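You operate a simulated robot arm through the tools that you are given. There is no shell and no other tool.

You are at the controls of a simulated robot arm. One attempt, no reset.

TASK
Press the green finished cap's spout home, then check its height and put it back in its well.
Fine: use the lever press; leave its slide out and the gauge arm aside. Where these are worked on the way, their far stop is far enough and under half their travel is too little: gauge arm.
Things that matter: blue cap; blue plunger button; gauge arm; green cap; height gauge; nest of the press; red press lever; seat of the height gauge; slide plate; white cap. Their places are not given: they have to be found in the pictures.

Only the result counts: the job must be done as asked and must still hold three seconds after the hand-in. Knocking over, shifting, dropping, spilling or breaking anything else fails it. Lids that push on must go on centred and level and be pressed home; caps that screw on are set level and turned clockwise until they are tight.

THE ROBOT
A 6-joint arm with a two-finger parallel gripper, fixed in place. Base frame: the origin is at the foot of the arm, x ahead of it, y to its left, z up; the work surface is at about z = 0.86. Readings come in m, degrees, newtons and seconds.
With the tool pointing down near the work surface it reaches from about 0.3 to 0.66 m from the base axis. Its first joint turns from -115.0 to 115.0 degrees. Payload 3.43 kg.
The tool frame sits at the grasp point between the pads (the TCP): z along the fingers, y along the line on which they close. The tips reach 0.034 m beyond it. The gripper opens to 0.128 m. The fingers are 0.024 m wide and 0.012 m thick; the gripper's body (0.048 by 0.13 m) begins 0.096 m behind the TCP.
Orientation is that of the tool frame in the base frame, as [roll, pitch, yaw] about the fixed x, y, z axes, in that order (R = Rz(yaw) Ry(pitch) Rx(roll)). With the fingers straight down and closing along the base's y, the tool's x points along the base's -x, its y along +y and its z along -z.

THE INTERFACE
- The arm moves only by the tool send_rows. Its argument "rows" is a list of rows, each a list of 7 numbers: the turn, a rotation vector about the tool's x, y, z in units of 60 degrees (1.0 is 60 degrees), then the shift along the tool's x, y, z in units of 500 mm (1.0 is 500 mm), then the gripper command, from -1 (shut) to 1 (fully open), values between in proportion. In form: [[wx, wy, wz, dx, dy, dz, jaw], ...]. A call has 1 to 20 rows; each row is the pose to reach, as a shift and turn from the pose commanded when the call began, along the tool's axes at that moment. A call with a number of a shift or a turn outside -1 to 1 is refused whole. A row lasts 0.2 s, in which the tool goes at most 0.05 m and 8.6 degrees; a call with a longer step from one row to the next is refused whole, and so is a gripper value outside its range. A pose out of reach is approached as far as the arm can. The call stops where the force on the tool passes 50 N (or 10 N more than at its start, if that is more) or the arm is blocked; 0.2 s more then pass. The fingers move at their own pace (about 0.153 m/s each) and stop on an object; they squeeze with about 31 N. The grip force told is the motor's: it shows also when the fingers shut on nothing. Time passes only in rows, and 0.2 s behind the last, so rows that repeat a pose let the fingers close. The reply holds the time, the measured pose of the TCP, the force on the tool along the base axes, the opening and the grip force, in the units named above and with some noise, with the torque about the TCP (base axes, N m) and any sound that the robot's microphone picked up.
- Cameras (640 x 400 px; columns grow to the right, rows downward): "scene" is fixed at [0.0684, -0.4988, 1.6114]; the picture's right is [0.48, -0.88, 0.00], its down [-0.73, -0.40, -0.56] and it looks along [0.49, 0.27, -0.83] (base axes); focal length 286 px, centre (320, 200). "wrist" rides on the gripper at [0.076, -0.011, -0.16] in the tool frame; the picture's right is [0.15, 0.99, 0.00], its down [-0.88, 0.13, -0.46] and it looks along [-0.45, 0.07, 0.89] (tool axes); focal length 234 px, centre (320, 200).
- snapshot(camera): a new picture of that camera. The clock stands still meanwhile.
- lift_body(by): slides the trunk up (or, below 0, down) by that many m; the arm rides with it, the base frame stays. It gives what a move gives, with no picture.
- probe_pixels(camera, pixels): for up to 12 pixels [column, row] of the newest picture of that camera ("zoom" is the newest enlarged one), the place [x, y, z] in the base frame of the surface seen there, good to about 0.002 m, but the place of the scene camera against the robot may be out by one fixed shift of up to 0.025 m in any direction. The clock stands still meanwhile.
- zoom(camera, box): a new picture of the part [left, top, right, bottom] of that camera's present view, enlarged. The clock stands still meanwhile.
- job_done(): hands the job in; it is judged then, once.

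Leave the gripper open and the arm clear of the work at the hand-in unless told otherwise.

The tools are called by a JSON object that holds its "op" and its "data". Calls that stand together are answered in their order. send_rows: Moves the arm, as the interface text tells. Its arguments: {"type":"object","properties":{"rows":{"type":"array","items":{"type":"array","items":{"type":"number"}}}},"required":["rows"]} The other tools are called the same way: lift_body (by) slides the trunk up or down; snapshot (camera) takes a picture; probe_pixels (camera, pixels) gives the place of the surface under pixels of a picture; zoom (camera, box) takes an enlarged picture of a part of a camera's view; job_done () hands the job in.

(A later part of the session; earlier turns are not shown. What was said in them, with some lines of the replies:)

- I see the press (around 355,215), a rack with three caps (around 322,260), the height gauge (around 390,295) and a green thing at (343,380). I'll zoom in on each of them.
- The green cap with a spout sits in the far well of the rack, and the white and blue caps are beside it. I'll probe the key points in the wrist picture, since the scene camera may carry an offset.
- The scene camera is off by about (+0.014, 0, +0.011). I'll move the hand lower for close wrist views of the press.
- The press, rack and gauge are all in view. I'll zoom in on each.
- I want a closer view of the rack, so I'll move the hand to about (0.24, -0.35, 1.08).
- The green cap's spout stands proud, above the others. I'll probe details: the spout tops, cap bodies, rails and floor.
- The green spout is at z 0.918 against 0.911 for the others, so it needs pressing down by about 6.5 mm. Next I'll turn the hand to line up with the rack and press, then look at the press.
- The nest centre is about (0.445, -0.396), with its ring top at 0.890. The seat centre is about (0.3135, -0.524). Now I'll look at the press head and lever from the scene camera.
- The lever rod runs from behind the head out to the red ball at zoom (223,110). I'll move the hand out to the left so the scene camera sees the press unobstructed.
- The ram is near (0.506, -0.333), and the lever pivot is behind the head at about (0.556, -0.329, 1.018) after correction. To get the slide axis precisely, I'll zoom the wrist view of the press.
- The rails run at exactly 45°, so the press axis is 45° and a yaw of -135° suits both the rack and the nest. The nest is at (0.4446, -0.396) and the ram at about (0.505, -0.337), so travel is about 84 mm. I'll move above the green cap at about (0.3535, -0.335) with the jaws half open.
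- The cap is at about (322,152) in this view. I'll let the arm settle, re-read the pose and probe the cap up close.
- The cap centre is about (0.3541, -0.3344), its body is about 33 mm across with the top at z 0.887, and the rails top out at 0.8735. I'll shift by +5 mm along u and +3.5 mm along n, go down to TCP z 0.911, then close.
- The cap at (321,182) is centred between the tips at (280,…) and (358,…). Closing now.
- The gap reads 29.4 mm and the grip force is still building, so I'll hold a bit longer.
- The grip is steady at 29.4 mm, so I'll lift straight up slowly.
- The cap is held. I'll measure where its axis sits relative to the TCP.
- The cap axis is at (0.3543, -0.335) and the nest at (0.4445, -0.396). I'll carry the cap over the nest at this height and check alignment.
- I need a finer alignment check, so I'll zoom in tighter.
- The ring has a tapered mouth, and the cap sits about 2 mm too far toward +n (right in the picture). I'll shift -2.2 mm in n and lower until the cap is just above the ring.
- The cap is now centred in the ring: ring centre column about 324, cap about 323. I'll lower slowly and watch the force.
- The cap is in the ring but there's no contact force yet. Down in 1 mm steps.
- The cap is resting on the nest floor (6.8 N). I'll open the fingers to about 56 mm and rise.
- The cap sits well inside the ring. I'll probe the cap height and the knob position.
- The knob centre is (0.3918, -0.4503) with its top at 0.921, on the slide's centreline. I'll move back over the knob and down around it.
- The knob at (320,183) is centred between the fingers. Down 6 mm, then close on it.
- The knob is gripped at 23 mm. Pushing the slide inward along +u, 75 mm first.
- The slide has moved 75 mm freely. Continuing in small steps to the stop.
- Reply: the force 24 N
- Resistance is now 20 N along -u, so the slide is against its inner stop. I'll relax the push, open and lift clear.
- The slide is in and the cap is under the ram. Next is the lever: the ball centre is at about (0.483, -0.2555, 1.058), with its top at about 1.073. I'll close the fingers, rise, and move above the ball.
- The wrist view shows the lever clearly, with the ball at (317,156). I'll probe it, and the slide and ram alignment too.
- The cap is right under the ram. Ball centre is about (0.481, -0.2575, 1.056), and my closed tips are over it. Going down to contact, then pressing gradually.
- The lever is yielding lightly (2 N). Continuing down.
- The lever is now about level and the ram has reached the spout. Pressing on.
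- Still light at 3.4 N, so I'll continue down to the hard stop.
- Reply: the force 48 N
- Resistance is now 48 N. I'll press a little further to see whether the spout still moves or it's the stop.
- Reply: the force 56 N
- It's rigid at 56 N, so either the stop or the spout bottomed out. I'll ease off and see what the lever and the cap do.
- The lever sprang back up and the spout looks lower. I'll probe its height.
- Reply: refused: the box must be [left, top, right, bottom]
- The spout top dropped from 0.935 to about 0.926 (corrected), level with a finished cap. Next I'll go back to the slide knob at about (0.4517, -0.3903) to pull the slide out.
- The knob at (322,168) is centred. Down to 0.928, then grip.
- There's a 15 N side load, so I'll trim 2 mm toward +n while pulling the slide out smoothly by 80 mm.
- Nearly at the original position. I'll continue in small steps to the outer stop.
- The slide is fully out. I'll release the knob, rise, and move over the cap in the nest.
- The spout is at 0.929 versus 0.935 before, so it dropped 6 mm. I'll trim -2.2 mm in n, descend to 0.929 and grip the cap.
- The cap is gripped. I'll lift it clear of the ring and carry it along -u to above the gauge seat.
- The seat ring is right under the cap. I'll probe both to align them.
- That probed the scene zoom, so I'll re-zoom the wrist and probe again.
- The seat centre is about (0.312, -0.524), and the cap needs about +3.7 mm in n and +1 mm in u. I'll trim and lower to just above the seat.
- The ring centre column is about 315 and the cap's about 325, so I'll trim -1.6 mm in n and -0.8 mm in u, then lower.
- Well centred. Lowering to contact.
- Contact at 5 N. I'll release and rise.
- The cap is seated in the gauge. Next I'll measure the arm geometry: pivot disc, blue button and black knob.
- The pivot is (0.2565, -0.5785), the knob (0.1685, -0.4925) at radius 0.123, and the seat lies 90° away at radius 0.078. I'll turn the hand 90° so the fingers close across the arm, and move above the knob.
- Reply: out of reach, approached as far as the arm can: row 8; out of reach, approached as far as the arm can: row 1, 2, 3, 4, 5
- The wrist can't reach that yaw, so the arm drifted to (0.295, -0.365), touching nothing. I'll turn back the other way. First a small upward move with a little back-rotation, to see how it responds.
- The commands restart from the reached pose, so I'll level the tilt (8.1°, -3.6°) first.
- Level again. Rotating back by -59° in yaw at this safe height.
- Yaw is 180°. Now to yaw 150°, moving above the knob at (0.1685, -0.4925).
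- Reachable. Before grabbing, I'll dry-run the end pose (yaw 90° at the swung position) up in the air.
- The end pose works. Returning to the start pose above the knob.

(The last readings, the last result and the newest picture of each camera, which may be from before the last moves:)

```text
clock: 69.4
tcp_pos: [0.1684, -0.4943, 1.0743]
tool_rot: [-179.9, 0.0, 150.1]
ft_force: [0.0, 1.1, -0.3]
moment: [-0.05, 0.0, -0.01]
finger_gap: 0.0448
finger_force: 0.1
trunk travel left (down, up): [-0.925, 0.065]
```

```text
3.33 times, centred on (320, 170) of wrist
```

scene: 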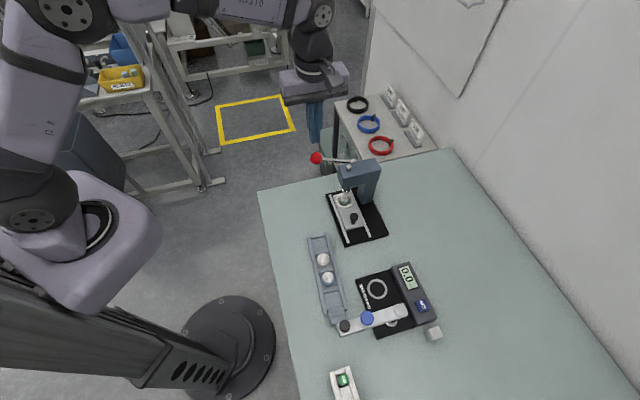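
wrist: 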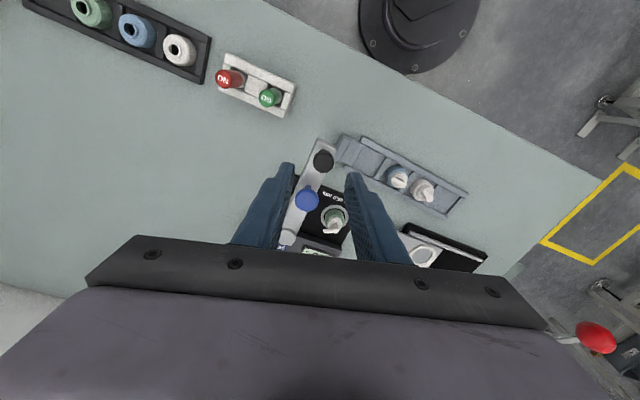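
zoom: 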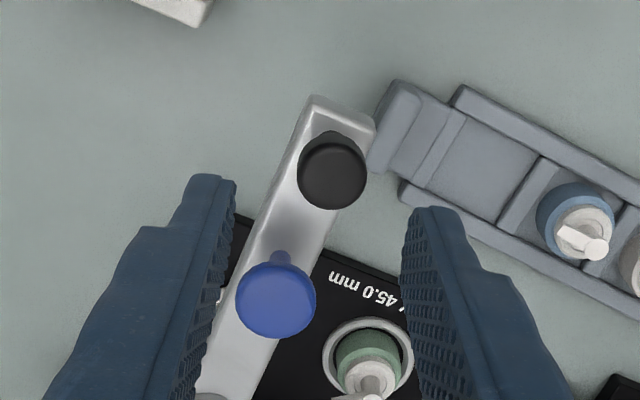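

{"op": "probe_pixels", "data": {"camera": "zoom", "pixels": [[332, 172], [332, 145], [332, 200], [303, 172], [362, 172], [277, 300], [277, 270], [277, 332], [240, 300], [313, 300], [320, 120], [270, 230]]}}

```text
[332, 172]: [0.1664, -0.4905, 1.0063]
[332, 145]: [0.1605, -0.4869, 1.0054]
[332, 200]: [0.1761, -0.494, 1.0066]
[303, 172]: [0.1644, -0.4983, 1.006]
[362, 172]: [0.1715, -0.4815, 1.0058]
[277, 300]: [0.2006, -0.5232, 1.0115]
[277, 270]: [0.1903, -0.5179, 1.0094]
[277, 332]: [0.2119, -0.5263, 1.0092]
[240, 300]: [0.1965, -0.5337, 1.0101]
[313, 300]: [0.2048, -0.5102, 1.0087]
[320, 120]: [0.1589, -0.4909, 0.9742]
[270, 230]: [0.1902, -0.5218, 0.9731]
```

The knob centre is (0.168, -0.490), the blue button (0.201, -0.522) and the pivot (0.2567, -0.5788). I'll shift onto the knob, descend to 1.017 and grip it.

{"op": "send_rows", "data": {"rows": [[0, 0, 0, 0.005, 0.007, 0.04, -0.3], [0, 0, 0, 0.005, 0.007, 0.09, -0.3], [0, 0, 0, 0.005, 0.007, 0.114, -0.3], [0, 0, 0, 0.005, 0.007, 0.114, -0.3]]}}

{"op": "zoom", "data": {"camera": "wrist", "box": [260, 110, 380, 230]}}

```text
clock: 70.4
tcp_pos: [0.1663, -0.4887, 1.0159]
tool_rot: [180.0, 0.0, 150.1]
ft_force: [0.4, 0.9, 0.0]
moment: [0.03, -0.04, 0.01]
finger_gap: 0.045
finger_force: 0.0
trunk travel left (down, up): [-0.925, 0.065]
```

```text
3.33 times, centred on (320, 170) of wrist
```

zoom: 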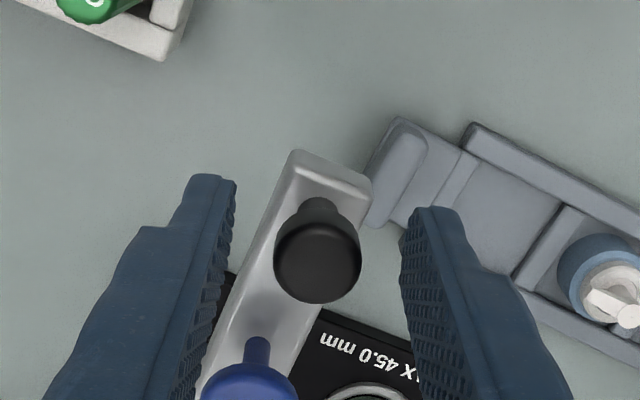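

Centred. Closing on the knob.

{"op": "send_rows", "data": {"rows": [[0, 0, 0, 0, 0, 0, -0.6], [0, 0, 0, 0, 0, 0, -1], [0, 0, 0, 0, 0, 0, -1], [0, 0, 0, 0, 0, 0, -1]]}}

```text
clock: 71.4
tcp_pos: [0.1679, -0.4882, 1.0159]
tool_rot: [179.9, 0.0, 150.0]
ft_force: [0.5, 0.2, -1.4]
moment: [-0.09, -0.25, 0.02]
finger_gap: 0.0216
finger_force: 44.8
trunk travel left (down, up): [-0.925, 0.065]
```

Gripped at 21.6 mm with little side force. Swinging the arm along its circle toward the seat, clockwise seen from above.

{"op": "send_rows", "data": {"rows": [[0, 0, 0.0667, -0.0081, 0.025, 0, -1], [0, 0, 0.1333, -0.0188, 0.049, 0, -1], [0, 0, 0.2, -0.0319, 0.0717, 0, -1], [0, 0, 0.2667, -0.0474, 0.093, 0, -1], [0, 0, 0.3333, -0.065, 0.1125, 0, -1], [0, 0, 0.4, -0.0845, 0.1301, 0, -1], [0, 0, 0.4667, -0.1057, 0.1456, 0, -1], [0, 0, 0.5333, -0.1285, 0.1587, 0, -1], [0, 0, 0.6, -0.1525, 0.1694, 0, -1], [0, 0, 0.6667, -0.1775, 0.1775, 0, -1], [0, 0, 0.7333, -0.2032, 0.183, 0, -1], [0, 0, 0.8, -0.2293, 0.1857, 0, -1], [0, 0, 0.8667, -0.2556, 0.1857, 0, -1], [0, 0, 0.9333, -0.2817, 0.183, 0, -1]]}}

{"op": "snapshot", "data": {"camera": "wrist"}}

{"op": "snapshot", "data": {"camera": "scene"}}

```text
clock: 74.4
tcp_pos: [0.3351, -0.4818, 1.0176]
tool_rot: [180.0, 0.2, 94.0]
ft_force: [-1.5, -1.4, -2.0]
moment: [0.53, 0.17, -0.05]
finger_gap: 0.0215
finger_force: 45.3
trunk travel left (down, up): [-0.925, 0.065]
```

```text
taken
```

wrist: 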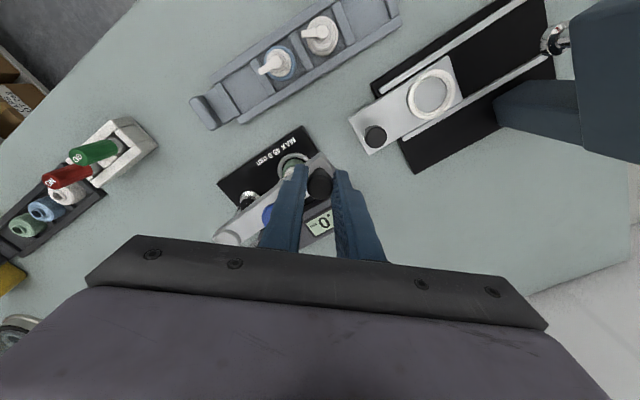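

```text
taken
```

scene: 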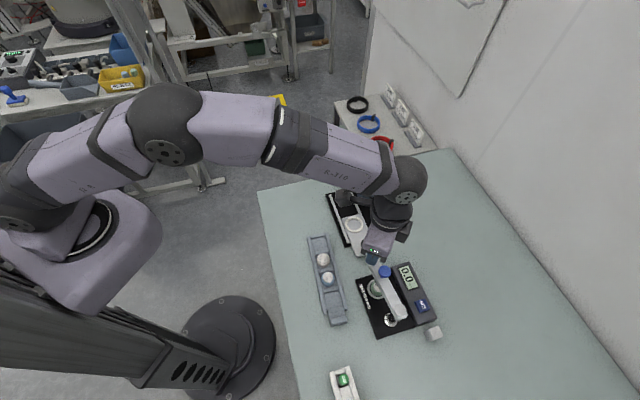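

The arm is nearly over the seat, at about 51°. Small steps on to the far stop.

{"op": "send_rows", "data": {"rows": [[0, 0, 0.03, -0.0092, 0.0094, 0, -1], [0, 0, 0.06, -0.0189, 0.0183, 0, -1], [0, 0, 0.06, -0.0189, 0.0183, 0, -1]]}}

```text
clock: 75.2
tcp_pos: [0.3445, -0.4902, 1.0176]
tool_rot: [-180.0, 0.1, 90.6]
ft_force: [-6.3, -1.3, 1.2]
moment: [-0.03, 0.17, 0.23]
finger_gap: 0.0214
finger_force: 45.1
trunk travel left (down, up): [-0.925, 0.065]
```

{"op": "send_rows", "data": {"rows": [[0, 0, 0, -0.006, 0.006, 0, -1], [0, 0, 0, -0.006, 0.006, 0, -1]]}}

```text
clock: 75.8
tcp_pos: [0.3448, -0.4893, 1.0176]
tool_rot: [-179.9, -0.1, 90.4]
ft_force: [-16.9, 6.9, 2.2]
moment: [-0.28, 0.52, 0.05]
finger_gap: 0.0215
finger_force: 45.2
trunk travel left (down, up): [-0.925, 0.065]
```

The arm is hard against its far stop over the seat. I'll relax, release the knob, rise, and look at the blue button.

{"op": "send_rows", "data": {"rows": [[0, 0, 0, 0.006, -0.006, 0, -1], [0, 0, 0, 0.006, -0.006, 0, -0.4], [0, 0, 0, 0.006, -0.006, 0, -0.4], [0, 0, 0, 0.006, -0.006, -0.06, -0.4], [0, 0, 0, 0.006, -0.006, -0.13, -0.4], [0, 0, 0, 0.006, -0.006, -0.13, -1]]}}

{"op": "snapshot", "data": {"camera": "wrist"}}

{"op": "zoom", "data": {"camera": "scene", "box": [330, 240, 450, 350]}}

```text
clock: 77.2
tcp_pos: [0.3453, -0.4888, 1.0827]
tool_rot: [-180.0, 0.0, 90.5]
ft_force: [0.6, -0.4, 0.1]
moment: [0.0, 0.0, -0.02]
finger_gap: 0.0
finger_force: 30.8
trunk travel left (down, up): [-0.925, 0.065]
```

```text
taken
```

wrist: 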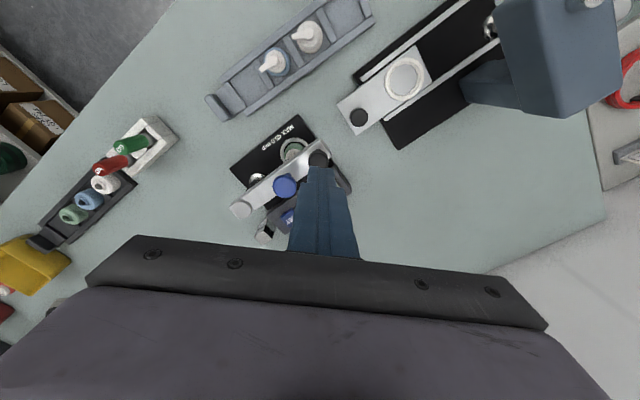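

```text
3.64 times, centred on (390, 295) of scene
```

zoom: 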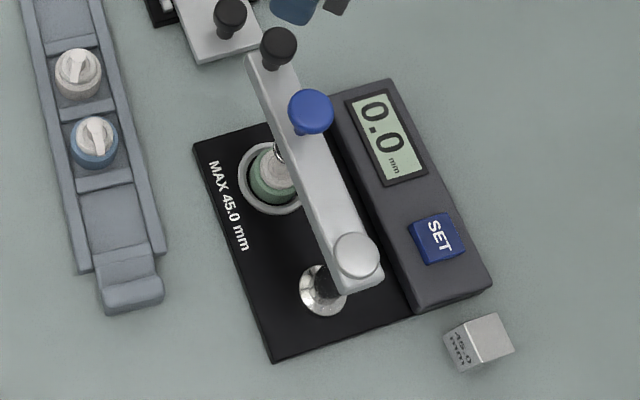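

The arm and plunger are over the cap. I'll locate the blue button at wrist (285,185).

{"op": "probe_pixels", "data": {"camera": "wrist", "pixels": [[285, 177], [285, 185], [285, 193], [275, 185], [295, 185], [318, 157], [241, 209]]}}

```text
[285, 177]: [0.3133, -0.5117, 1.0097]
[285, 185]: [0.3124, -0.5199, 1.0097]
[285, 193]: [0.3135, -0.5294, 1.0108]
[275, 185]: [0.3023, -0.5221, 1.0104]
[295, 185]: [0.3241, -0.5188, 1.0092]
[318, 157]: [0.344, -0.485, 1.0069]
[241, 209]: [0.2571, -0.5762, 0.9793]
```

Moving over the button centre (0.313, -0.521), then down to touch it.

{"op": "send_rows", "data": {"rows": [[0, 0, 0, -0.032, -0.032, 0, -1], [0, 0, 0, -0.064, -0.064, 0, -1], [0, 0, 0, -0.064, -0.064, 0.035, -1], [0, 0, 0, -0.064, -0.064, 0.065, -1], [0, 0, 0, -0.064, -0.064, 0.075, -1], [0, 0, 0, -0.064, -0.064, 0.085, -1], [0, 0, 0, -0.064, -0.064, 0.085, -1]]}}

{"op": "zoom", "data": {"camera": "scene", "box": [330, 240, 450, 350]}}

```text
clock: 78.8
tcp_pos: [0.3118, -0.521, 1.0408]
tool_rot: [180.0, 0.0, 90.5]
ft_force: [-0.1, -0.1, -0.6]
moment: [0.02, 0.02, 0.0]
finger_gap: 0.0002
finger_force: 31.3
trunk travel left (down, up): [-0.925, 0.065]
```

```text
3.64 times, centred on (390, 295) of scene
```

zoom: 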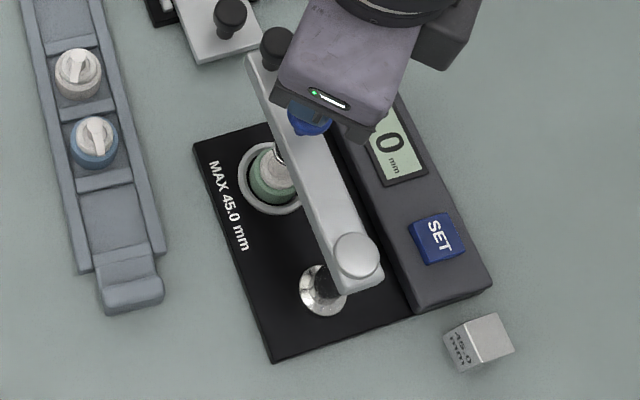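

Near contact. Pressing down in 2 mm steps.

{"op": "send_rows", "data": {"rows": [[0, 0, 0, 0, 0, 0.004, -1], [0, 0, 0, 0, 0, 0.008, -1], [0, 0, 0, 0, 0, 0.012, -1], [0, 0, 0, 0, 0, 0.016, -1], [0, 0, 0, 0, 0, 0.02, -1]]}}

{"op": "zoom", "data": {"camera": "scene", "box": [330, 240, 450, 350]}}

```text
clock: 80.0
tcp_pos: [0.3134, -0.5214, 1.0303]
tool_rot: [180.0, 0.1, 90.5]
ft_force: [-0.6, 0.0, 1.9]
moment: [0.04, 0.01, 0.08]
finger_gap: 0.0
finger_force: 30.9
trunk travel left (down, up): [-0.925, 0.065]
```

```text
3.64 times, centred on (390, 295) of scene
```

zoom: 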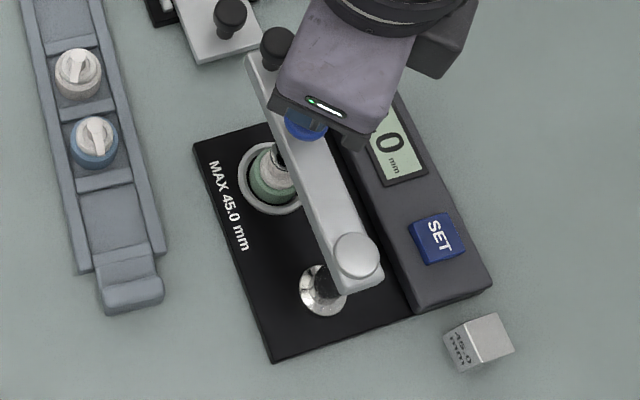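

The plunger is going down lightly. Continuing until it rests on the spout.

{"op": "send_rows", "data": {"rows": [[0, 0, 0, 0, 0, 0.004, -1], [0, 0, 0, 0, 0, 0.008, -1], [0, 0, 0, 0, 0, 0.012, -1], [0, 0, 0, 0, 0, 0.016, -1]]}}

{"op": "zoom", "data": {"camera": "scene", "box": [330, 240, 450, 350]}}

{"op": "snapshot", "data": {"camera": "wrist"}}

```text
clock: 81.0
tcp_pos: [0.3134, -0.5232, 1.022]
tool_rot: [-180.0, 0.1, 90.4]
ft_force: [-0.4, -1.7, 4.0]
moment: [-0.01, 0.02, 0.02]
finger_gap: 0.0001
finger_force: 30.6
trunk travel left (down, up): [-0.925, 0.065]
heard: click
```

```text
3.64 times, centred on (390, 295) of scene
```

zoom: 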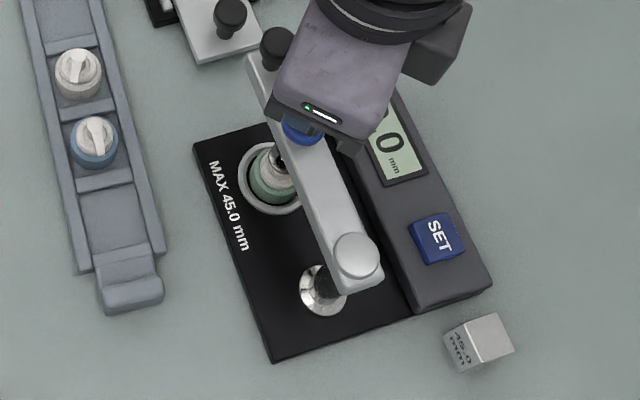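

```text
taken
```

wrist: 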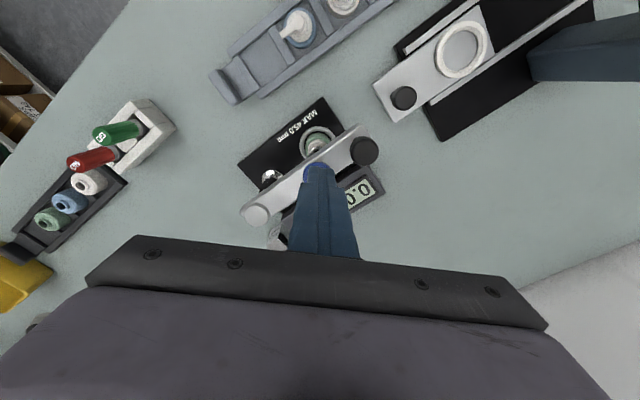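

I heard a click. I'll zoom on the display.

{"op": "zoom", "data": {"camera": "wrist", "box": [250, 120, 400, 240]}}

{"op": "zoom", "data": {"camera": "scene", "box": [380, 250, 430, 300]}}

```text
3.33 times, centred on (325, 180) of wrist
```

zoom: 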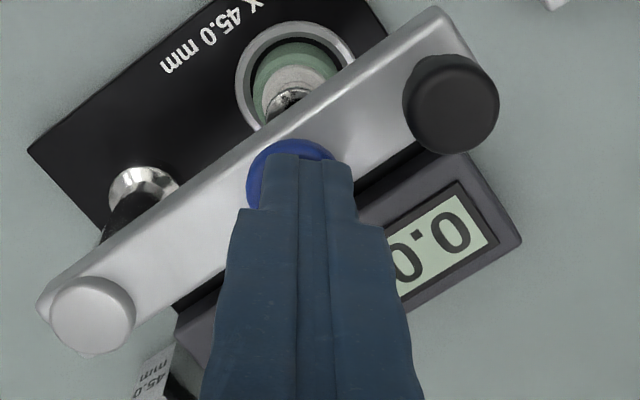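

```text
8.00 times, centred on (405, 275) of scene
```

zoom: 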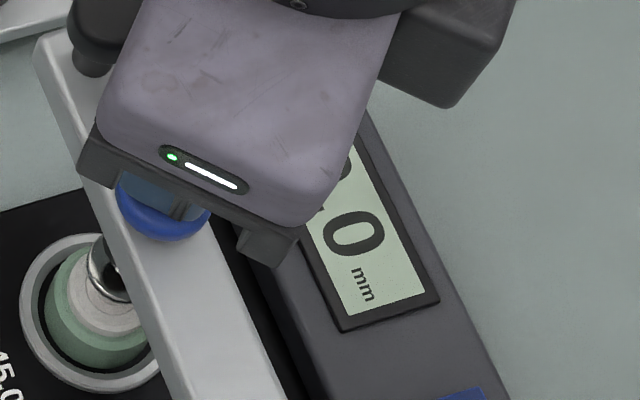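

The display still reads 0.0 (as far as I can see), and the plunger seems to be on the spout. I'll press a bit further until it's firm.

{"op": "send_rows", "data": {"rows": [[0, 0, 0, 0, 0, 0.003, -1], [0, 0, 0, 0, 0, 0.006, -1], [0, 0, 0, 0, 0, 0.008, -1], [0, 0, 0, 0, 0, 0.008, -1]]}}

{"op": "zoom", "data": {"camera": "wrist", "box": [250, 120, 400, 240]}}

```text
clock: 82.0
tcp_pos: [0.3123, -0.5205, 1.019]
tool_rot: [180.0, 0.1, 90.4]
ft_force: [-0.9, -0.4, 5.0]
moment: [-0.02, 0.01, -0.03]
finger_gap: 0.0
finger_force: 31.4
trunk travel left (down, up): [-0.925, 0.065]
```

```text
3.33 times, centred on (325, 180) of wrist
```

zoom: 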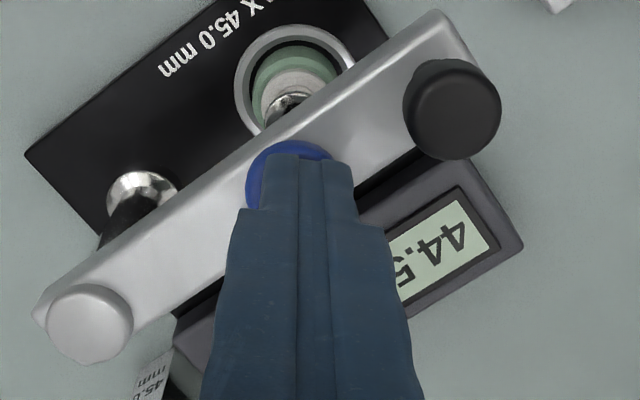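

The display now reads 44.5 mm, under the 45.0 max, so the cap passes. I'll lift off the button.

{"op": "send_rows", "data": {"rows": [[0, 0, 0, 0, 0, 0, -1], [0, 0, 0, 0, 0, -0.03, -1], [0, 0, 0, 0, 0, -0.08, -1], [0, 0, 0, 0, 0, -0.13, -1], [0, 0, 0, 0.064, 0.064, -0.13, -0.4], [0, 0, 0, 0.064, 0.064, -0.13, -0.4]]}}

{"op": "snapshot", "data": {"camera": "wrist"}}

{"op": "zoom", "data": {"camera": "scene", "box": [330, 240, 450, 350]}}

```text
clock: 83.4
tcp_pos: [0.3438, -0.4907, 1.0848]
tool_rot: [-180.0, -0.1, 90.3]
ft_force: [-0.5, -0.5, -0.5]
moment: [0.02, -0.01, -0.04]
finger_gap: 0.0383
finger_force: 0.2
trunk travel left (down, up): [-0.925, 0.065]
```

```text
taken
```

wrist: 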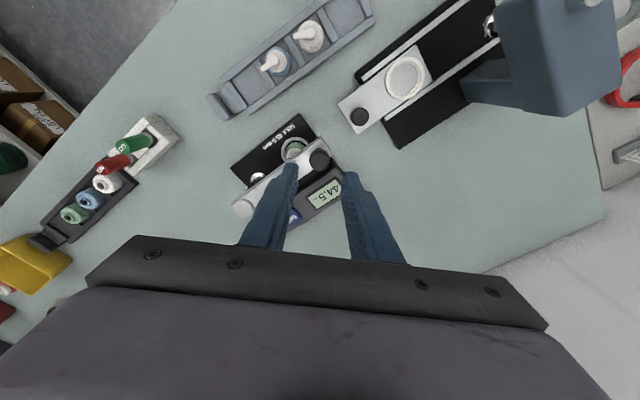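

```text
3.64 times, centred on (390, 295) of scene
```

zoom: 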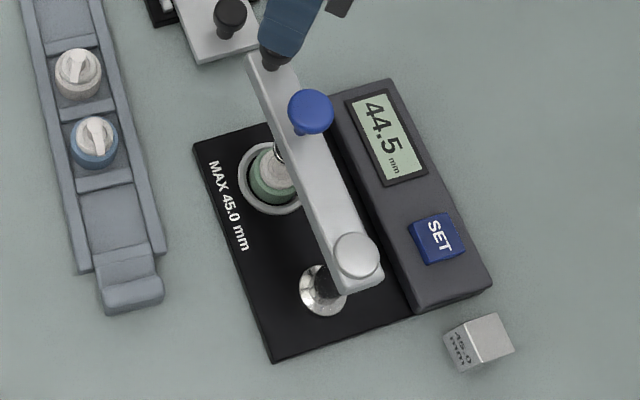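

The display reads 44.5 mm. I'll grip the black knob again to swing the arm aside.

{"op": "send_rows", "data": {"rows": [[0, 0, 0, 0, 0.001, 0.06, -0.4], [0, 0, 0, 0, 0.001, 0.11, -0.4], [0, 0, 0, 0, 0.001, 0.135, -0.4], [0, 0, 0, 0, 0.001, 0.135, -0.7], [0, 0, 0, 0, 0.001, 0.135, -1], [0, 0, 0, 0, 0.001, 0.135, -1], [0, 0, 0, 0, 0.001, 0.135, -1]]}}

```text
clock: 85.0
tcp_pos: [0.3442, -0.4897, 1.0165]
tool_rot: [-180.0, 0.0, 90.5]
ft_force: [-8.8, 1.4, -0.8]
moment: [0.01, 0.23, 0.06]
finger_gap: 0.0213
finger_force: 45.0
trunk travel left (down, up): [-0.925, 0.065]
```

{"op": "send_rows", "data": {"rows": [[0, 0, -0.0667, 0.0177, -0.0194, 0, -1], [0, 0, -0.1333, 0.0333, -0.0406, 0, -1], [0, 0, -0.2, 0.0466, -0.0632, 0, -1], [0, 0, -0.2667, 0.0575, -0.0871, 0, -1], [0, 0, -0.3333, 0.0657, -0.1121, 0, -1], [0, 0, -0.4, 0.0714, -0.1377, 0, -1], [0, 0, -0.4667, 0.0743, -0.1638, 0, -1], [0, 0, -0.5333, 0.0745, -0.1901, 0, -1], [0, 0, -0.6, 0.0719, -0.2162, 0, -1], [0, 0, -0.6667, 0.0667, -0.242, 0, -1], [0, 0, -0.7333, 0.0587, -0.267, 0, -1], [0, 0, -0.8, 0.0482, -0.2911, 0, -1], [0, 0, -0.8667, 0.0352, -0.3139, 0, -1], [0, 0, -0.9333, 0.0199, -0.3353, 0, -1]]}}

```text
clock: 88.0
tcp_pos: [0.1764, -0.4796, 1.0163]
tool_rot: [-180.0, 0.0, 146.5]
ft_force: [-3.4, 5.1, -2.2]
moment: [0.46, 0.32, 0.18]
finger_gap: 0.0213
finger_force: 45.0
trunk travel left (down, up): [-0.925, 0.065]
```

At 129°. On to the aside stop.

{"op": "send_rows", "data": {"rows": [[0, 0, -0.02, 0.0036, -0.0126, 0, -1], [0, 0, -0.05, 0.0066, -0.0254, 0, -1], [0, 0, -0.05, 0.0066, -0.0254, 0, -1]]}}

{"op": "send_rows", "data": {"rows": [[0, 0, 0, 0.001, -0.008, 0, -1], [0, 0, 0, 0.001, -0.008, 0, -1]]}}

```text
clock: 88.8
tcp_pos: [0.1664, -0.4883, 1.0162]
tool_rot: [-179.9, 0.1, 149.4]
ft_force: [-2.3, 4.2, -2.2]
moment: [0.23, 0.37, 0.16]
finger_gap: 0.0214
finger_force: 45.1
trunk travel left (down, up): [-0.925, 0.065]
```

```text
clock: 89.4
tcp_pos: [0.1651, -0.4891, 1.0161]
tool_rot: [179.9, 0.0, 149.4]
ft_force: [2.1, 13.4, -3.0]
moment: [-0.27, -1.09, 0.16]
finger_gap: 0.0214
finger_force: 45.5
trunk travel left (down, up): [-0.925, 0.065]
```

The arm is back against its aside stop. I'll release the knob and rise, then rotate back toward yaw -135°.

{"op": "send_rows", "data": {"rows": [[0, 0, 0, -0.001, 0.008, 0, -1], [0, 0, 0, -0.001, 0.008, 0, -0.3], [0, 0, 0, -0.001, 0.008, 0, -0.3], [0, 0, 0, -0.001, 0.008, -0.08, -0.3], [0, 0, 0, -0.001, 0.008, -0.16, -0.3], [0, 0, -0.14, -0.001, 0.008, -0.2, -0.3], [0, 0, -0.28, -0.001, 0.008, -0.2, -0.3], [0, 0, -0.42, -0.001, 0.008, -0.2, -0.3], [0, 0, -0.51, -0.001, 0.008, -0.2, -0.3]]}}

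{"op": "zoom", "data": {"camera": "wrist", "box": [220, 100, 400, 260]}}

```text
clock: 91.4
tcp_pos: [0.1675, -0.4889, 1.1161]
tool_rot: [-180.0, 0.0, -179.8]
ft_force: [-0.4, 0.2, -0.6]
moment: [-0.03, 0.02, 0.01]
finger_gap: 0.0448
finger_force: 0.0
trunk travel left (down, up): [-0.925, 0.065]
```

```text
2.50 times, centred on (310, 180) of wrist
```

zoom: 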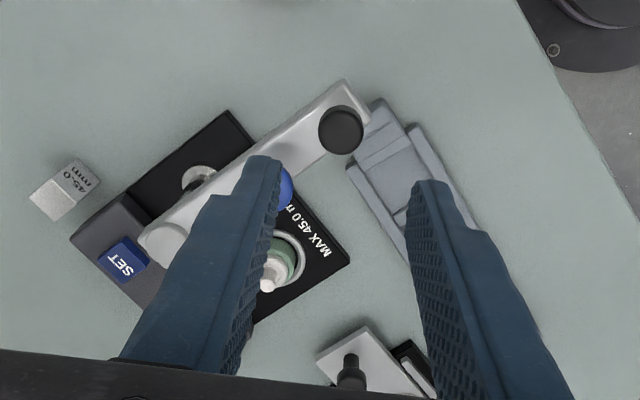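

The arm is aside. Back over the gauge seat with yaw -135°.

{"op": "send_rows", "data": {"rows": [[0, 0, -0.125, -0.0483, -0.0112, 0, -0.3], [0, 0, -0.25, -0.0967, -0.0223, 0, -0.3], [0, 0, -0.375, -0.145, -0.0335, 0, -0.3], [0, 0, -0.5, -0.1933, -0.0447, 0, -0.3], [0, 0, -0.625, -0.2417, -0.0558, 0, -0.3], [0, 0, -0.75, -0.29, -0.067, 0, -0.3], [0, 0, -0.75, -0.29, -0.067, 0.09, -0.3], [0, 0, -0.75, -0.29, -0.067, 0.17, -0.3], [0, 0, -0.75, -0.29, -0.067, 0.23, -0.3], [0, 0, -0.75, -0.29, -0.067, 0.23, -0.3]]}}

{"op": "zoom", "data": {"camera": "wrist", "box": [260, 90, 380, 210]}}

```text
clock: 93.6
tcp_pos: [0.3128, -0.5239, 0.9998]
tool_rot: [-179.8, 0.0, -134.8]
ft_force: [-0.6, -0.3, 0.1]
moment: [-0.01, -0.02, 0.04]
finger_gap: 0.0448
finger_force: 0.0
trunk travel left (down, up): [-0.925, 0.065]
```

```text
3.33 times, centred on (320, 150) of wrist
```

zoom: 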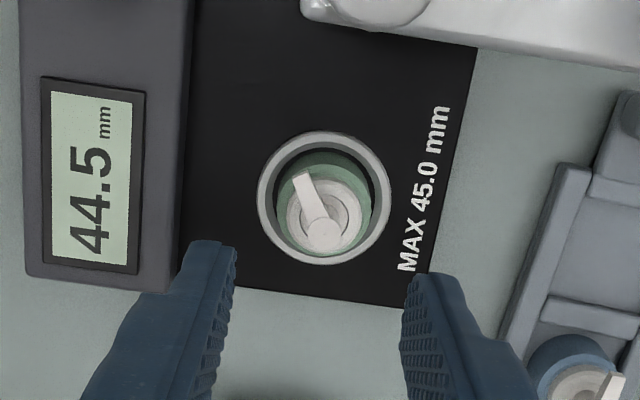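

The display shows 44.5 and the cap is in line. Descending to grip it.

{"op": "send_rows", "data": {"rows": [[0, 0, 0, 0, 0.0015, 0.06, -0.3], [0, 0, 0, 0, 0.0015, 0.12, -0.3], [0, 0, 0, 0, 0.0015, 0.163, -0.3], [0, 0, 0, 0, 0.0015, 0.163, -0.3]]}}

{"op": "zoom", "data": {"camera": "wrist", "box": [270, 120, 370, 220]}}

```text
clock: 94.6
tcp_pos: [0.3131, -0.5225, 0.9205]
tool_rot: [-179.9, 0.0, -134.9]
ft_force: [-0.7, 0.0, 0.0]
moment: [0.0, 0.02, 0.01]
finger_gap: 0.0448
finger_force: 0.0
trunk travel left (down, up): [-0.925, 0.065]
```

```text
4.00 times, centred on (320, 170) of wrist
```

zoom: 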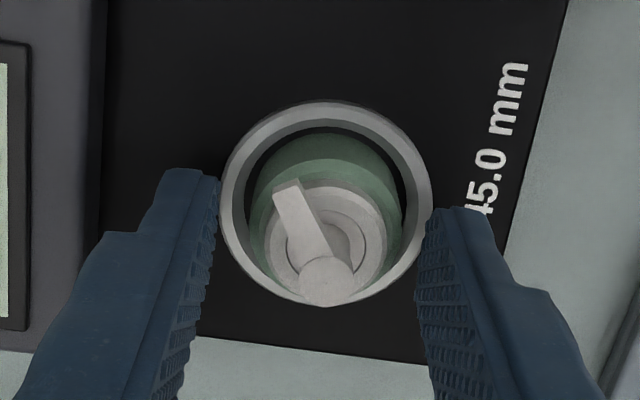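

{"op": "send_rows", "data": {"rows": [[0, 0, 0, 0, 0.002, 0.005, -0.3], [0, 0, 0, 0, 0.002, 0.005, -0.6], [0, 0, 0, 0, 0.002, 0.005, -1], [0, 0, 0, 0, 0.002, 0.005, -1], [0, 0, 0, 0, 0.002, 0.005, -1]]}}

{"op": "zoom", "data": {"camera": "wrist", "box": [270, 120, 370, 220]}}

```text
clock: 95.8
tcp_pos: [0.3101, -0.5216, 0.918]
tool_rot: [179.9, 0.0, -135.0]
ft_force: [0.4, 0.0, 0.6]
moment: [0.01, 0.04, 0.01]
finger_gap: 0.0315
finger_force: 10.1
trunk travel left (down, up): [-0.925, 0.065]
```

```text
4.00 times, centred on (320, 170) of wrist
```

zoom: 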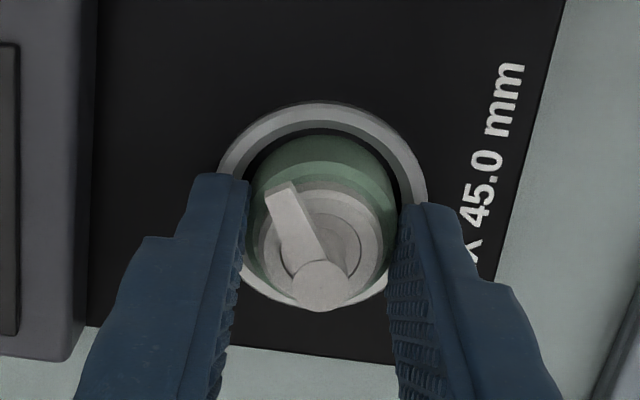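

Gripped. I'll lift and carry it to above its well at (0.354, -0.3345).

{"op": "send_rows", "data": {"rows": [[0, 0, 0, 0, 0, -0.02, -1], [0, 0, 0, 0, 0, -0.06, -1], [0, 0, 0, 0, 0, -0.12, -1], [0, 0, 0, 0, 0, -0.164, -1], [0, 0, 0, -0.066, 0.041, -0.164, -1], [0, 0, 0, -0.132, 0.082, -0.164, -1], [0, 0, 0, -0.198, 0.123, -0.164, -1], [0, 0, 0, -0.264, 0.165, -0.164, -1], [0, 0, 0, -0.3288, 0.2058, -0.164, -1], [0, 0, 0, -0.3288, 0.2058, -0.164, -1]]}}

{"op": "snapshot", "data": {"camera": "wrist"}}

{"op": "zoom", "data": {"camera": "wrist", "box": [260, 90, 380, 210]}}

```text
clock: 98.0
tcp_pos: [0.3562, -0.3295, 0.9976]
tool_rot: [-180.0, 0.0, -135.1]
ft_force: [0.5, -0.4, -0.5]
moment: [0.0, -0.02, 0.03]
finger_gap: 0.0316
finger_force: 10.6
trunk travel left (down, up): [-0.925, 0.065]
```

```text
taken
```

wrist: 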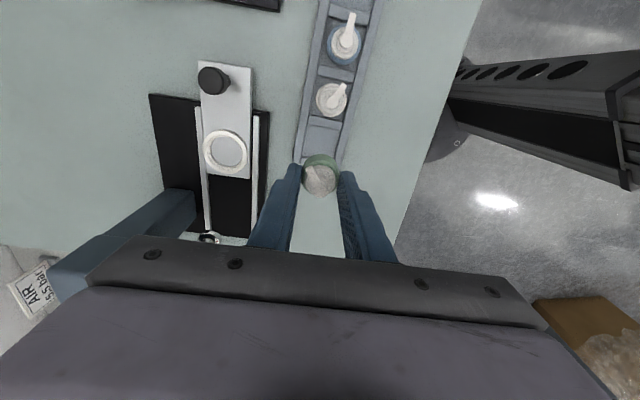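

```text
3.33 times, centred on (320, 150) of wrist
```

zoom: 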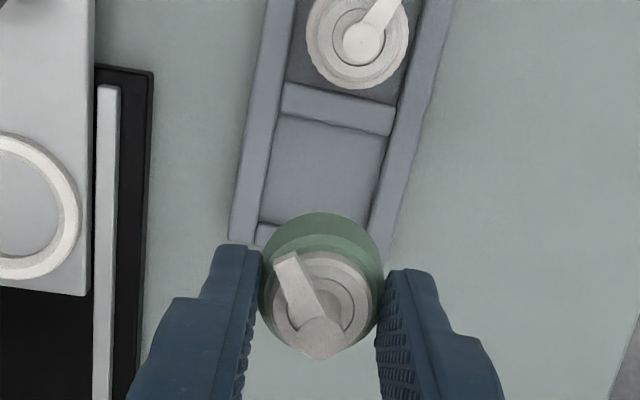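

{"op": "probe_pixels", "data": {"camera": "zoom", "pixels": [[335, 125], [335, 100], [267, 190], [377, 190], [255, 190], [390, 190], [265, 234], [320, 335], [320, 222], [265, 270], [320, 180], [325, 350]]}}

```text
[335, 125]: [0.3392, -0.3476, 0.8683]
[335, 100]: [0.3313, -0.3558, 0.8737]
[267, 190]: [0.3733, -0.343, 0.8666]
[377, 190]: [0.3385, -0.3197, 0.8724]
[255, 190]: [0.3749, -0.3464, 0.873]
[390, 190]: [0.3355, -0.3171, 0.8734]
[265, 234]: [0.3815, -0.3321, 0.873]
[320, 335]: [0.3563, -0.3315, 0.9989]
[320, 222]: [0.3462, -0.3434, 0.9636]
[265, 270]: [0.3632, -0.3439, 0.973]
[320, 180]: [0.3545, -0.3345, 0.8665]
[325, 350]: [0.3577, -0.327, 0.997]
```

The cap axis is 3.6 mm too far along +u. I'll trim and lower to just above the well.

{"op": "send_rows", "data": {"rows": [[0, 0, 0, 0.0072, 0.001, 0, -1], [0, 0, 0, 0.0072, 0.001, 0.06, -1], [0, 0, 0, 0.0072, 0.001, 0.12, -1], [0, 0, 0, 0.0072, 0.001, 0.136, -1], [0, 0, 0, 0.0072, 0.001, 0.136, -1]]}}

{"op": "zoom", "data": {"camera": "wrist", "box": [280, 110, 360, 190]}}

```text
clock: 99.2
tcp_pos: [0.3529, -0.333, 0.9308]
tool_rot: [-179.9, 0.0, -135.0]
ft_force: [-0.3, -0.2, 0.6]
moment: [-0.01, 0.03, -0.03]
finger_gap: 0.0316
finger_force: 10.0
trunk travel left (down, up): [-0.925, 0.065]
```

```text
5.00 times, centred on (320, 150) of wrist
```

zoom: 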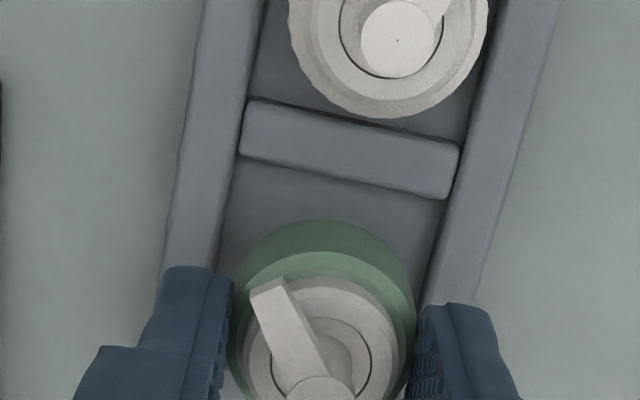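

{"op": "probe_pixels", "data": {"camera": "zoom", "pixels": [[330, 185], [330, 192], [330, 222], [330, 215], [320, 380], [218, 250], [440, 250], [232, 320], [416, 320], [330, 165]]}}

```text
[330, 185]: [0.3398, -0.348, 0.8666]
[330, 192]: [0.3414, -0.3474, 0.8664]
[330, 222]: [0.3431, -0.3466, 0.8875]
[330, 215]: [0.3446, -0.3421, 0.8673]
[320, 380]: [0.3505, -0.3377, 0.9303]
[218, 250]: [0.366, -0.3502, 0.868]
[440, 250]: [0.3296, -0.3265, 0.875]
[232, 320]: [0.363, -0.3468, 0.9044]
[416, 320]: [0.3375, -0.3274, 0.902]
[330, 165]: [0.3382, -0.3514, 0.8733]
```

Position matches the original within 0.5 mm. I'll lower into the well and watch the force.

{"op": "send_rows", "data": {"rows": [[0, 0, 0, -0.001, 0, 0.01, -1], [0, 0, 0, -0.001, 0, 0.02, -1], [0, 0, 0, -0.001, 0, 0.03, -1], [0, 0, 0, -0.001, 0, 0.03, -1]]}}

{"op": "send_rows", "data": {"rows": [[0, 0, 0, 0, 0, 0.002, -1], [0, 0, 0, 0, 0, 0.004, -1], [0, 0, 0, 0, 0, 0.004, -1]]}}

{"op": "zoom", "data": {"camera": "wrist", "box": [270, 120, 370, 220]}}

```text
clock: 100.2
tcp_pos: [0.3525, -0.3327, 0.9159]
tool_rot: [-179.9, 0.0, -135.0]
ft_force: [0.1, -0.4, 0.0]
moment: [-0.02, 0.0, -0.02]
finger_gap: 0.0315
finger_force: 10.3
trunk travel left (down, up): [-0.925, 0.065]
```

```text
clock: 101.0
tcp_pos: [0.3521, -0.3334, 0.9133]
tool_rot: [180.0, 0.0, -135.0]
ft_force: [0.7, -0.4, 0.0]
moment: [0.0, -0.04, -0.04]
finger_gap: 0.0317
finger_force: 10.3
trunk travel left (down, up): [-0.925, 0.065]
```

```text
4.00 times, centred on (320, 170) of wrist
```

zoom: 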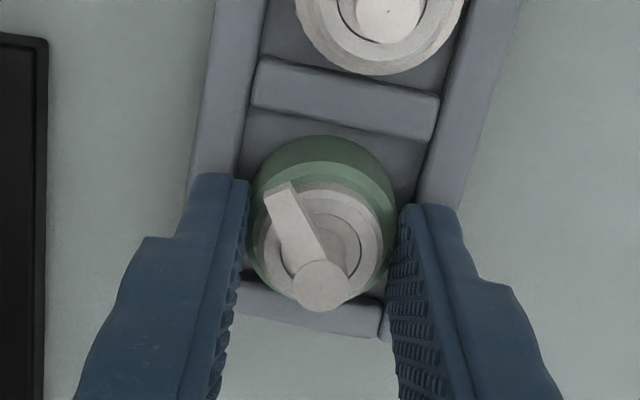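

{"op": "send_rows", "data": {"rows": [[0, 0, 0, 0, 0, 0.002, -1], [0, 0, 0, 0, 0, 0.003, -1], [0, 0, 0, 0, 0, 0.003, -1]]}}

{"op": "send_rows", "data": {"rows": [[0, 0, 0, 0, 0, 0.0015, -1], [0, 0, 0, 0, 0, 0.002, -1], [0, 0, 0, 0, 0, 0.002, -1]]}}

```text
clock: 101.8
tcp_pos: [0.3528, -0.335, 0.9117]
tool_rot: [179.9, 0.0, -135.0]
ft_force: [-0.5, -0.5, -0.1]
moment: [0.02, 0.0, 0.01]
finger_gap: 0.0314
finger_force: 10.1
trunk travel left (down, up): [-0.925, 0.065]
```

```text
clock: 102.6
tcp_pos: [0.3533, -0.3346, 0.9118]
tool_rot: [-180.0, 0.0, -135.0]
ft_force: [-0.2, 0.3, 0.0]
moment: [0.0, 0.0, 0.04]
finger_gap: 0.0316
finger_force: 9.8
trunk travel left (down, up): [-0.925, 0.065]
```

{"op": "send_rows", "data": {"rows": [[0, 0, 0, 0, 0, 0.0015, -1], [0, 0, 0, 0, 0, 0.002, -1], [0, 0, 0, 0, 0, 0.002, -1]]}}

```text
clock: 103.4
tcp_pos: [0.3521, -0.3344, 0.9107]
tool_rot: [-179.9, 0.0, -135.0]
ft_force: [-0.5, -0.4, 7.7]
moment: [0.01, 0.0, 0.03]
finger_gap: 0.0316
finger_force: 9.6
trunk travel left (down, up): [-0.925, 0.065]
```

The cap is on the floor of its well (7.7 N). I'll open and rise.

{"op": "send_rows", "data": {"rows": [[0, 0, 0, 0, 0, -0.001, -0.2], [0, 0, 0, 0, 0, -0.001, -0.2], [0, 0, 0, 0, 0, -0.03, -0.2], [0, 0, 0, 0, 0, -0.1, -0.2], [0, 0, 0, 0, 0, -0.19, -0.2], [0, 0, 0, 0, 0, -0.28, 0.2], [0, 0, 0, 0, 0, -0.37, 1], [0, 0, 0, 0, 0, -0.37, 1]]}}

{"op": "zoom", "data": {"camera": "wrist", "box": [240, 60, 400, 180]}}

{"op": "probe_pixels", "data": {"camera": "zoom", "pixels": [[325, 290], [318, 270], [355, 130], [320, 250], [300, 285], [350, 285]]}}

```text
clock: 105.2
tcp_pos: [0.353, -0.3346, 1.0939]
tool_rot: [-180.0, 0.0, -135.1]
ft_force: [-0.1, -0.2, -0.2]
moment: [0.01, 0.03, -0.05]
finger_gap: 0.1279
finger_force: 0.0
trunk travel left (down, up): [-0.925, 0.065]
```

```text
3.33 times, centred on (320, 120) of wrist
```

zoom: 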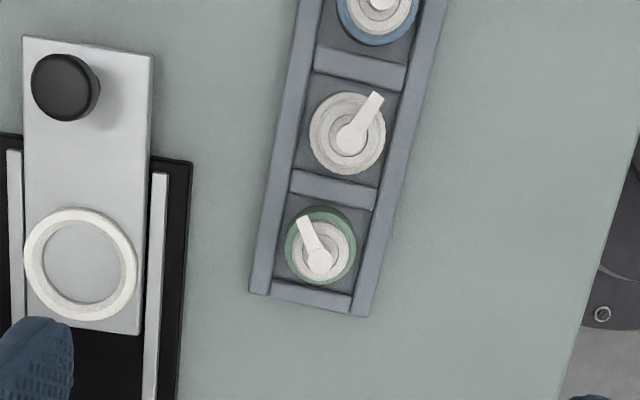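

```text
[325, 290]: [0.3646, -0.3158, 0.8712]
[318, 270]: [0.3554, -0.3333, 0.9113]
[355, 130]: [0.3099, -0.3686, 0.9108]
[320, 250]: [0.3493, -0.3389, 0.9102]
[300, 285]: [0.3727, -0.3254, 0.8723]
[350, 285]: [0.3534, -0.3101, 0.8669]
```

The green cap is back in its well, level, with its spout top at 0.911 like the others. I'll raise the arm clear and take final pictures.

{"op": "send_rows", "data": {"rows": [[0, 0, 0, 0.02, 0.06, -0.06, 1], [0, 0, 0, 0.06, 0.13, -0.12, 1], [0, 0, 0, 0.1, 0.2, -0.18, 1], [0, 0, 0, 0.14, 0.27, -0.24, 1], [0, 0, 0, 0.14, 0.27, -0.24, 1]]}}

{"op": "snapshot", "data": {"camera": "scene"}}

{"op": "zoom", "data": {"camera": "scene", "box": [290, 140, 450, 340]}}

```text
refused: row 2 steps farther than a row can; nothing moved
```

```text
taken
```

scene: 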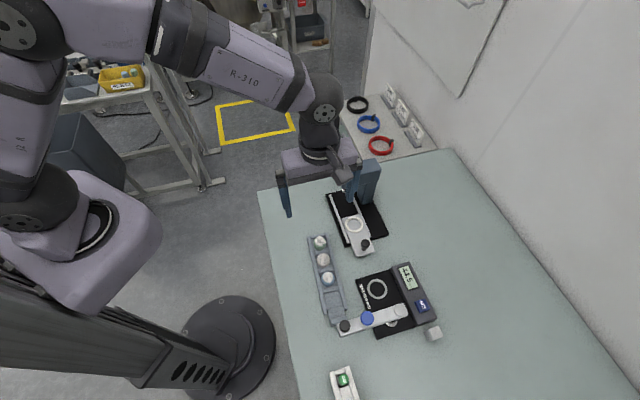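

```text
2.00 times, centred on (370, 240) of scene
```

zoom: 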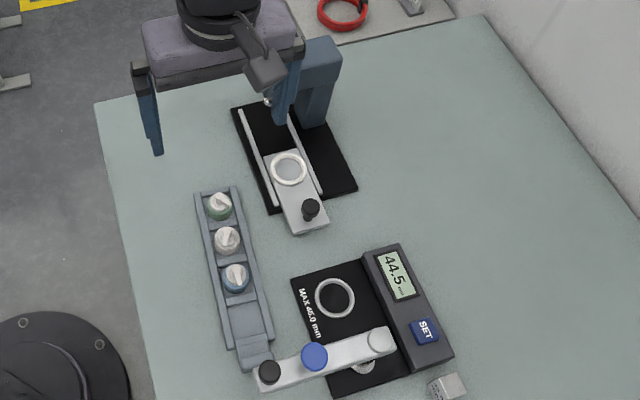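

That call was refused for an over-long step. I'll go straight up in shorter steps, then back over the table edge.

{"op": "send_rows", "data": {"rows": [[0, 0, 0, 0, 0, -0.08, 1], [0, 0, 0, 0, 0, -0.16, 1], [0, 0, 0, 0, 0, -0.24, 1], [0, 0, 0, 0.04, 0.06, -0.24, 1], [0, 0, 0, 0.08, 0.12, -0.24, 1], [0, 0, 0, 0.12, 0.18, -0.24, 1], [0, 0, 0, 0.12, 0.18, -0.24, 1]]}}

{"op": "zoom", "data": {"camera": "scene", "box": [290, 140, 450, 340]}}

```text
clock: 106.8
tcp_pos: [0.2477, -0.3113, 1.2139]
tool_rot: [180.0, 0.0, -134.9]
ft_force: [-0.5, -0.1, 0.2]
moment: [0.02, 0.02, 0.0]
finger_gap: 0.1282
finger_force: 0.0
trunk travel left (down, up): [-0.925, 0.065]
```

```text
2.00 times, centred on (370, 240) of scene
```

zoom: 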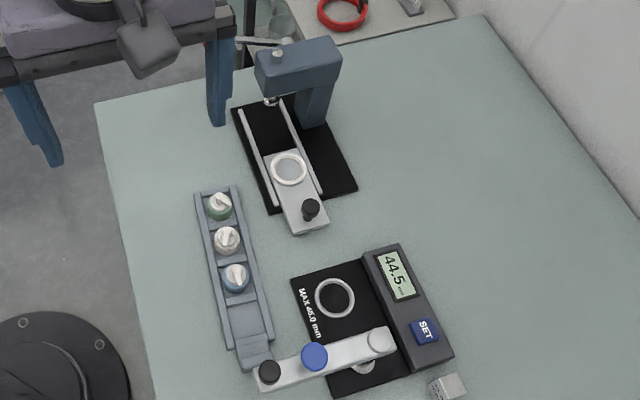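

The green cap is in its well with the spout home, and the gauge reads 44.5 mm. The slide is out, the gauge arm is aside, the lever is up, and the open gripper is clear. Handing in.

{"op": "job_done", "data": {}}

```text
The job is handed in.
```

The green cap's spout is pressed home, its height checked at 44.5 mm (limit 45.0 mm), and the cap is back in its well. I've handed the job in; the tool confirmed the hand-in but gave no verdict.

- **Spout:** it went down about 6 mm under the lever press, and its top now sits at the same height as the white and blue caps' spouts.
- **Height check:** I swung the gauge arm to its far stop over the seat and pressed the blue plunger. The gauge clicked and the display changed from 0.0 to 44.5 mm.
- **Left as asked:** the press slide is out against its stop, and the gauge arm is aside against its stop. The lever came back up by itself.
- **Arm:** the gripper is open and held clear above the work.

At one point I commanded a wrist angle the arm couldn't reach, and it drifted and tilted over the rack. The force reading stayed near zero, and the rack caps were undisturbed in later pictures. I levelled it and turned the hand the other way.
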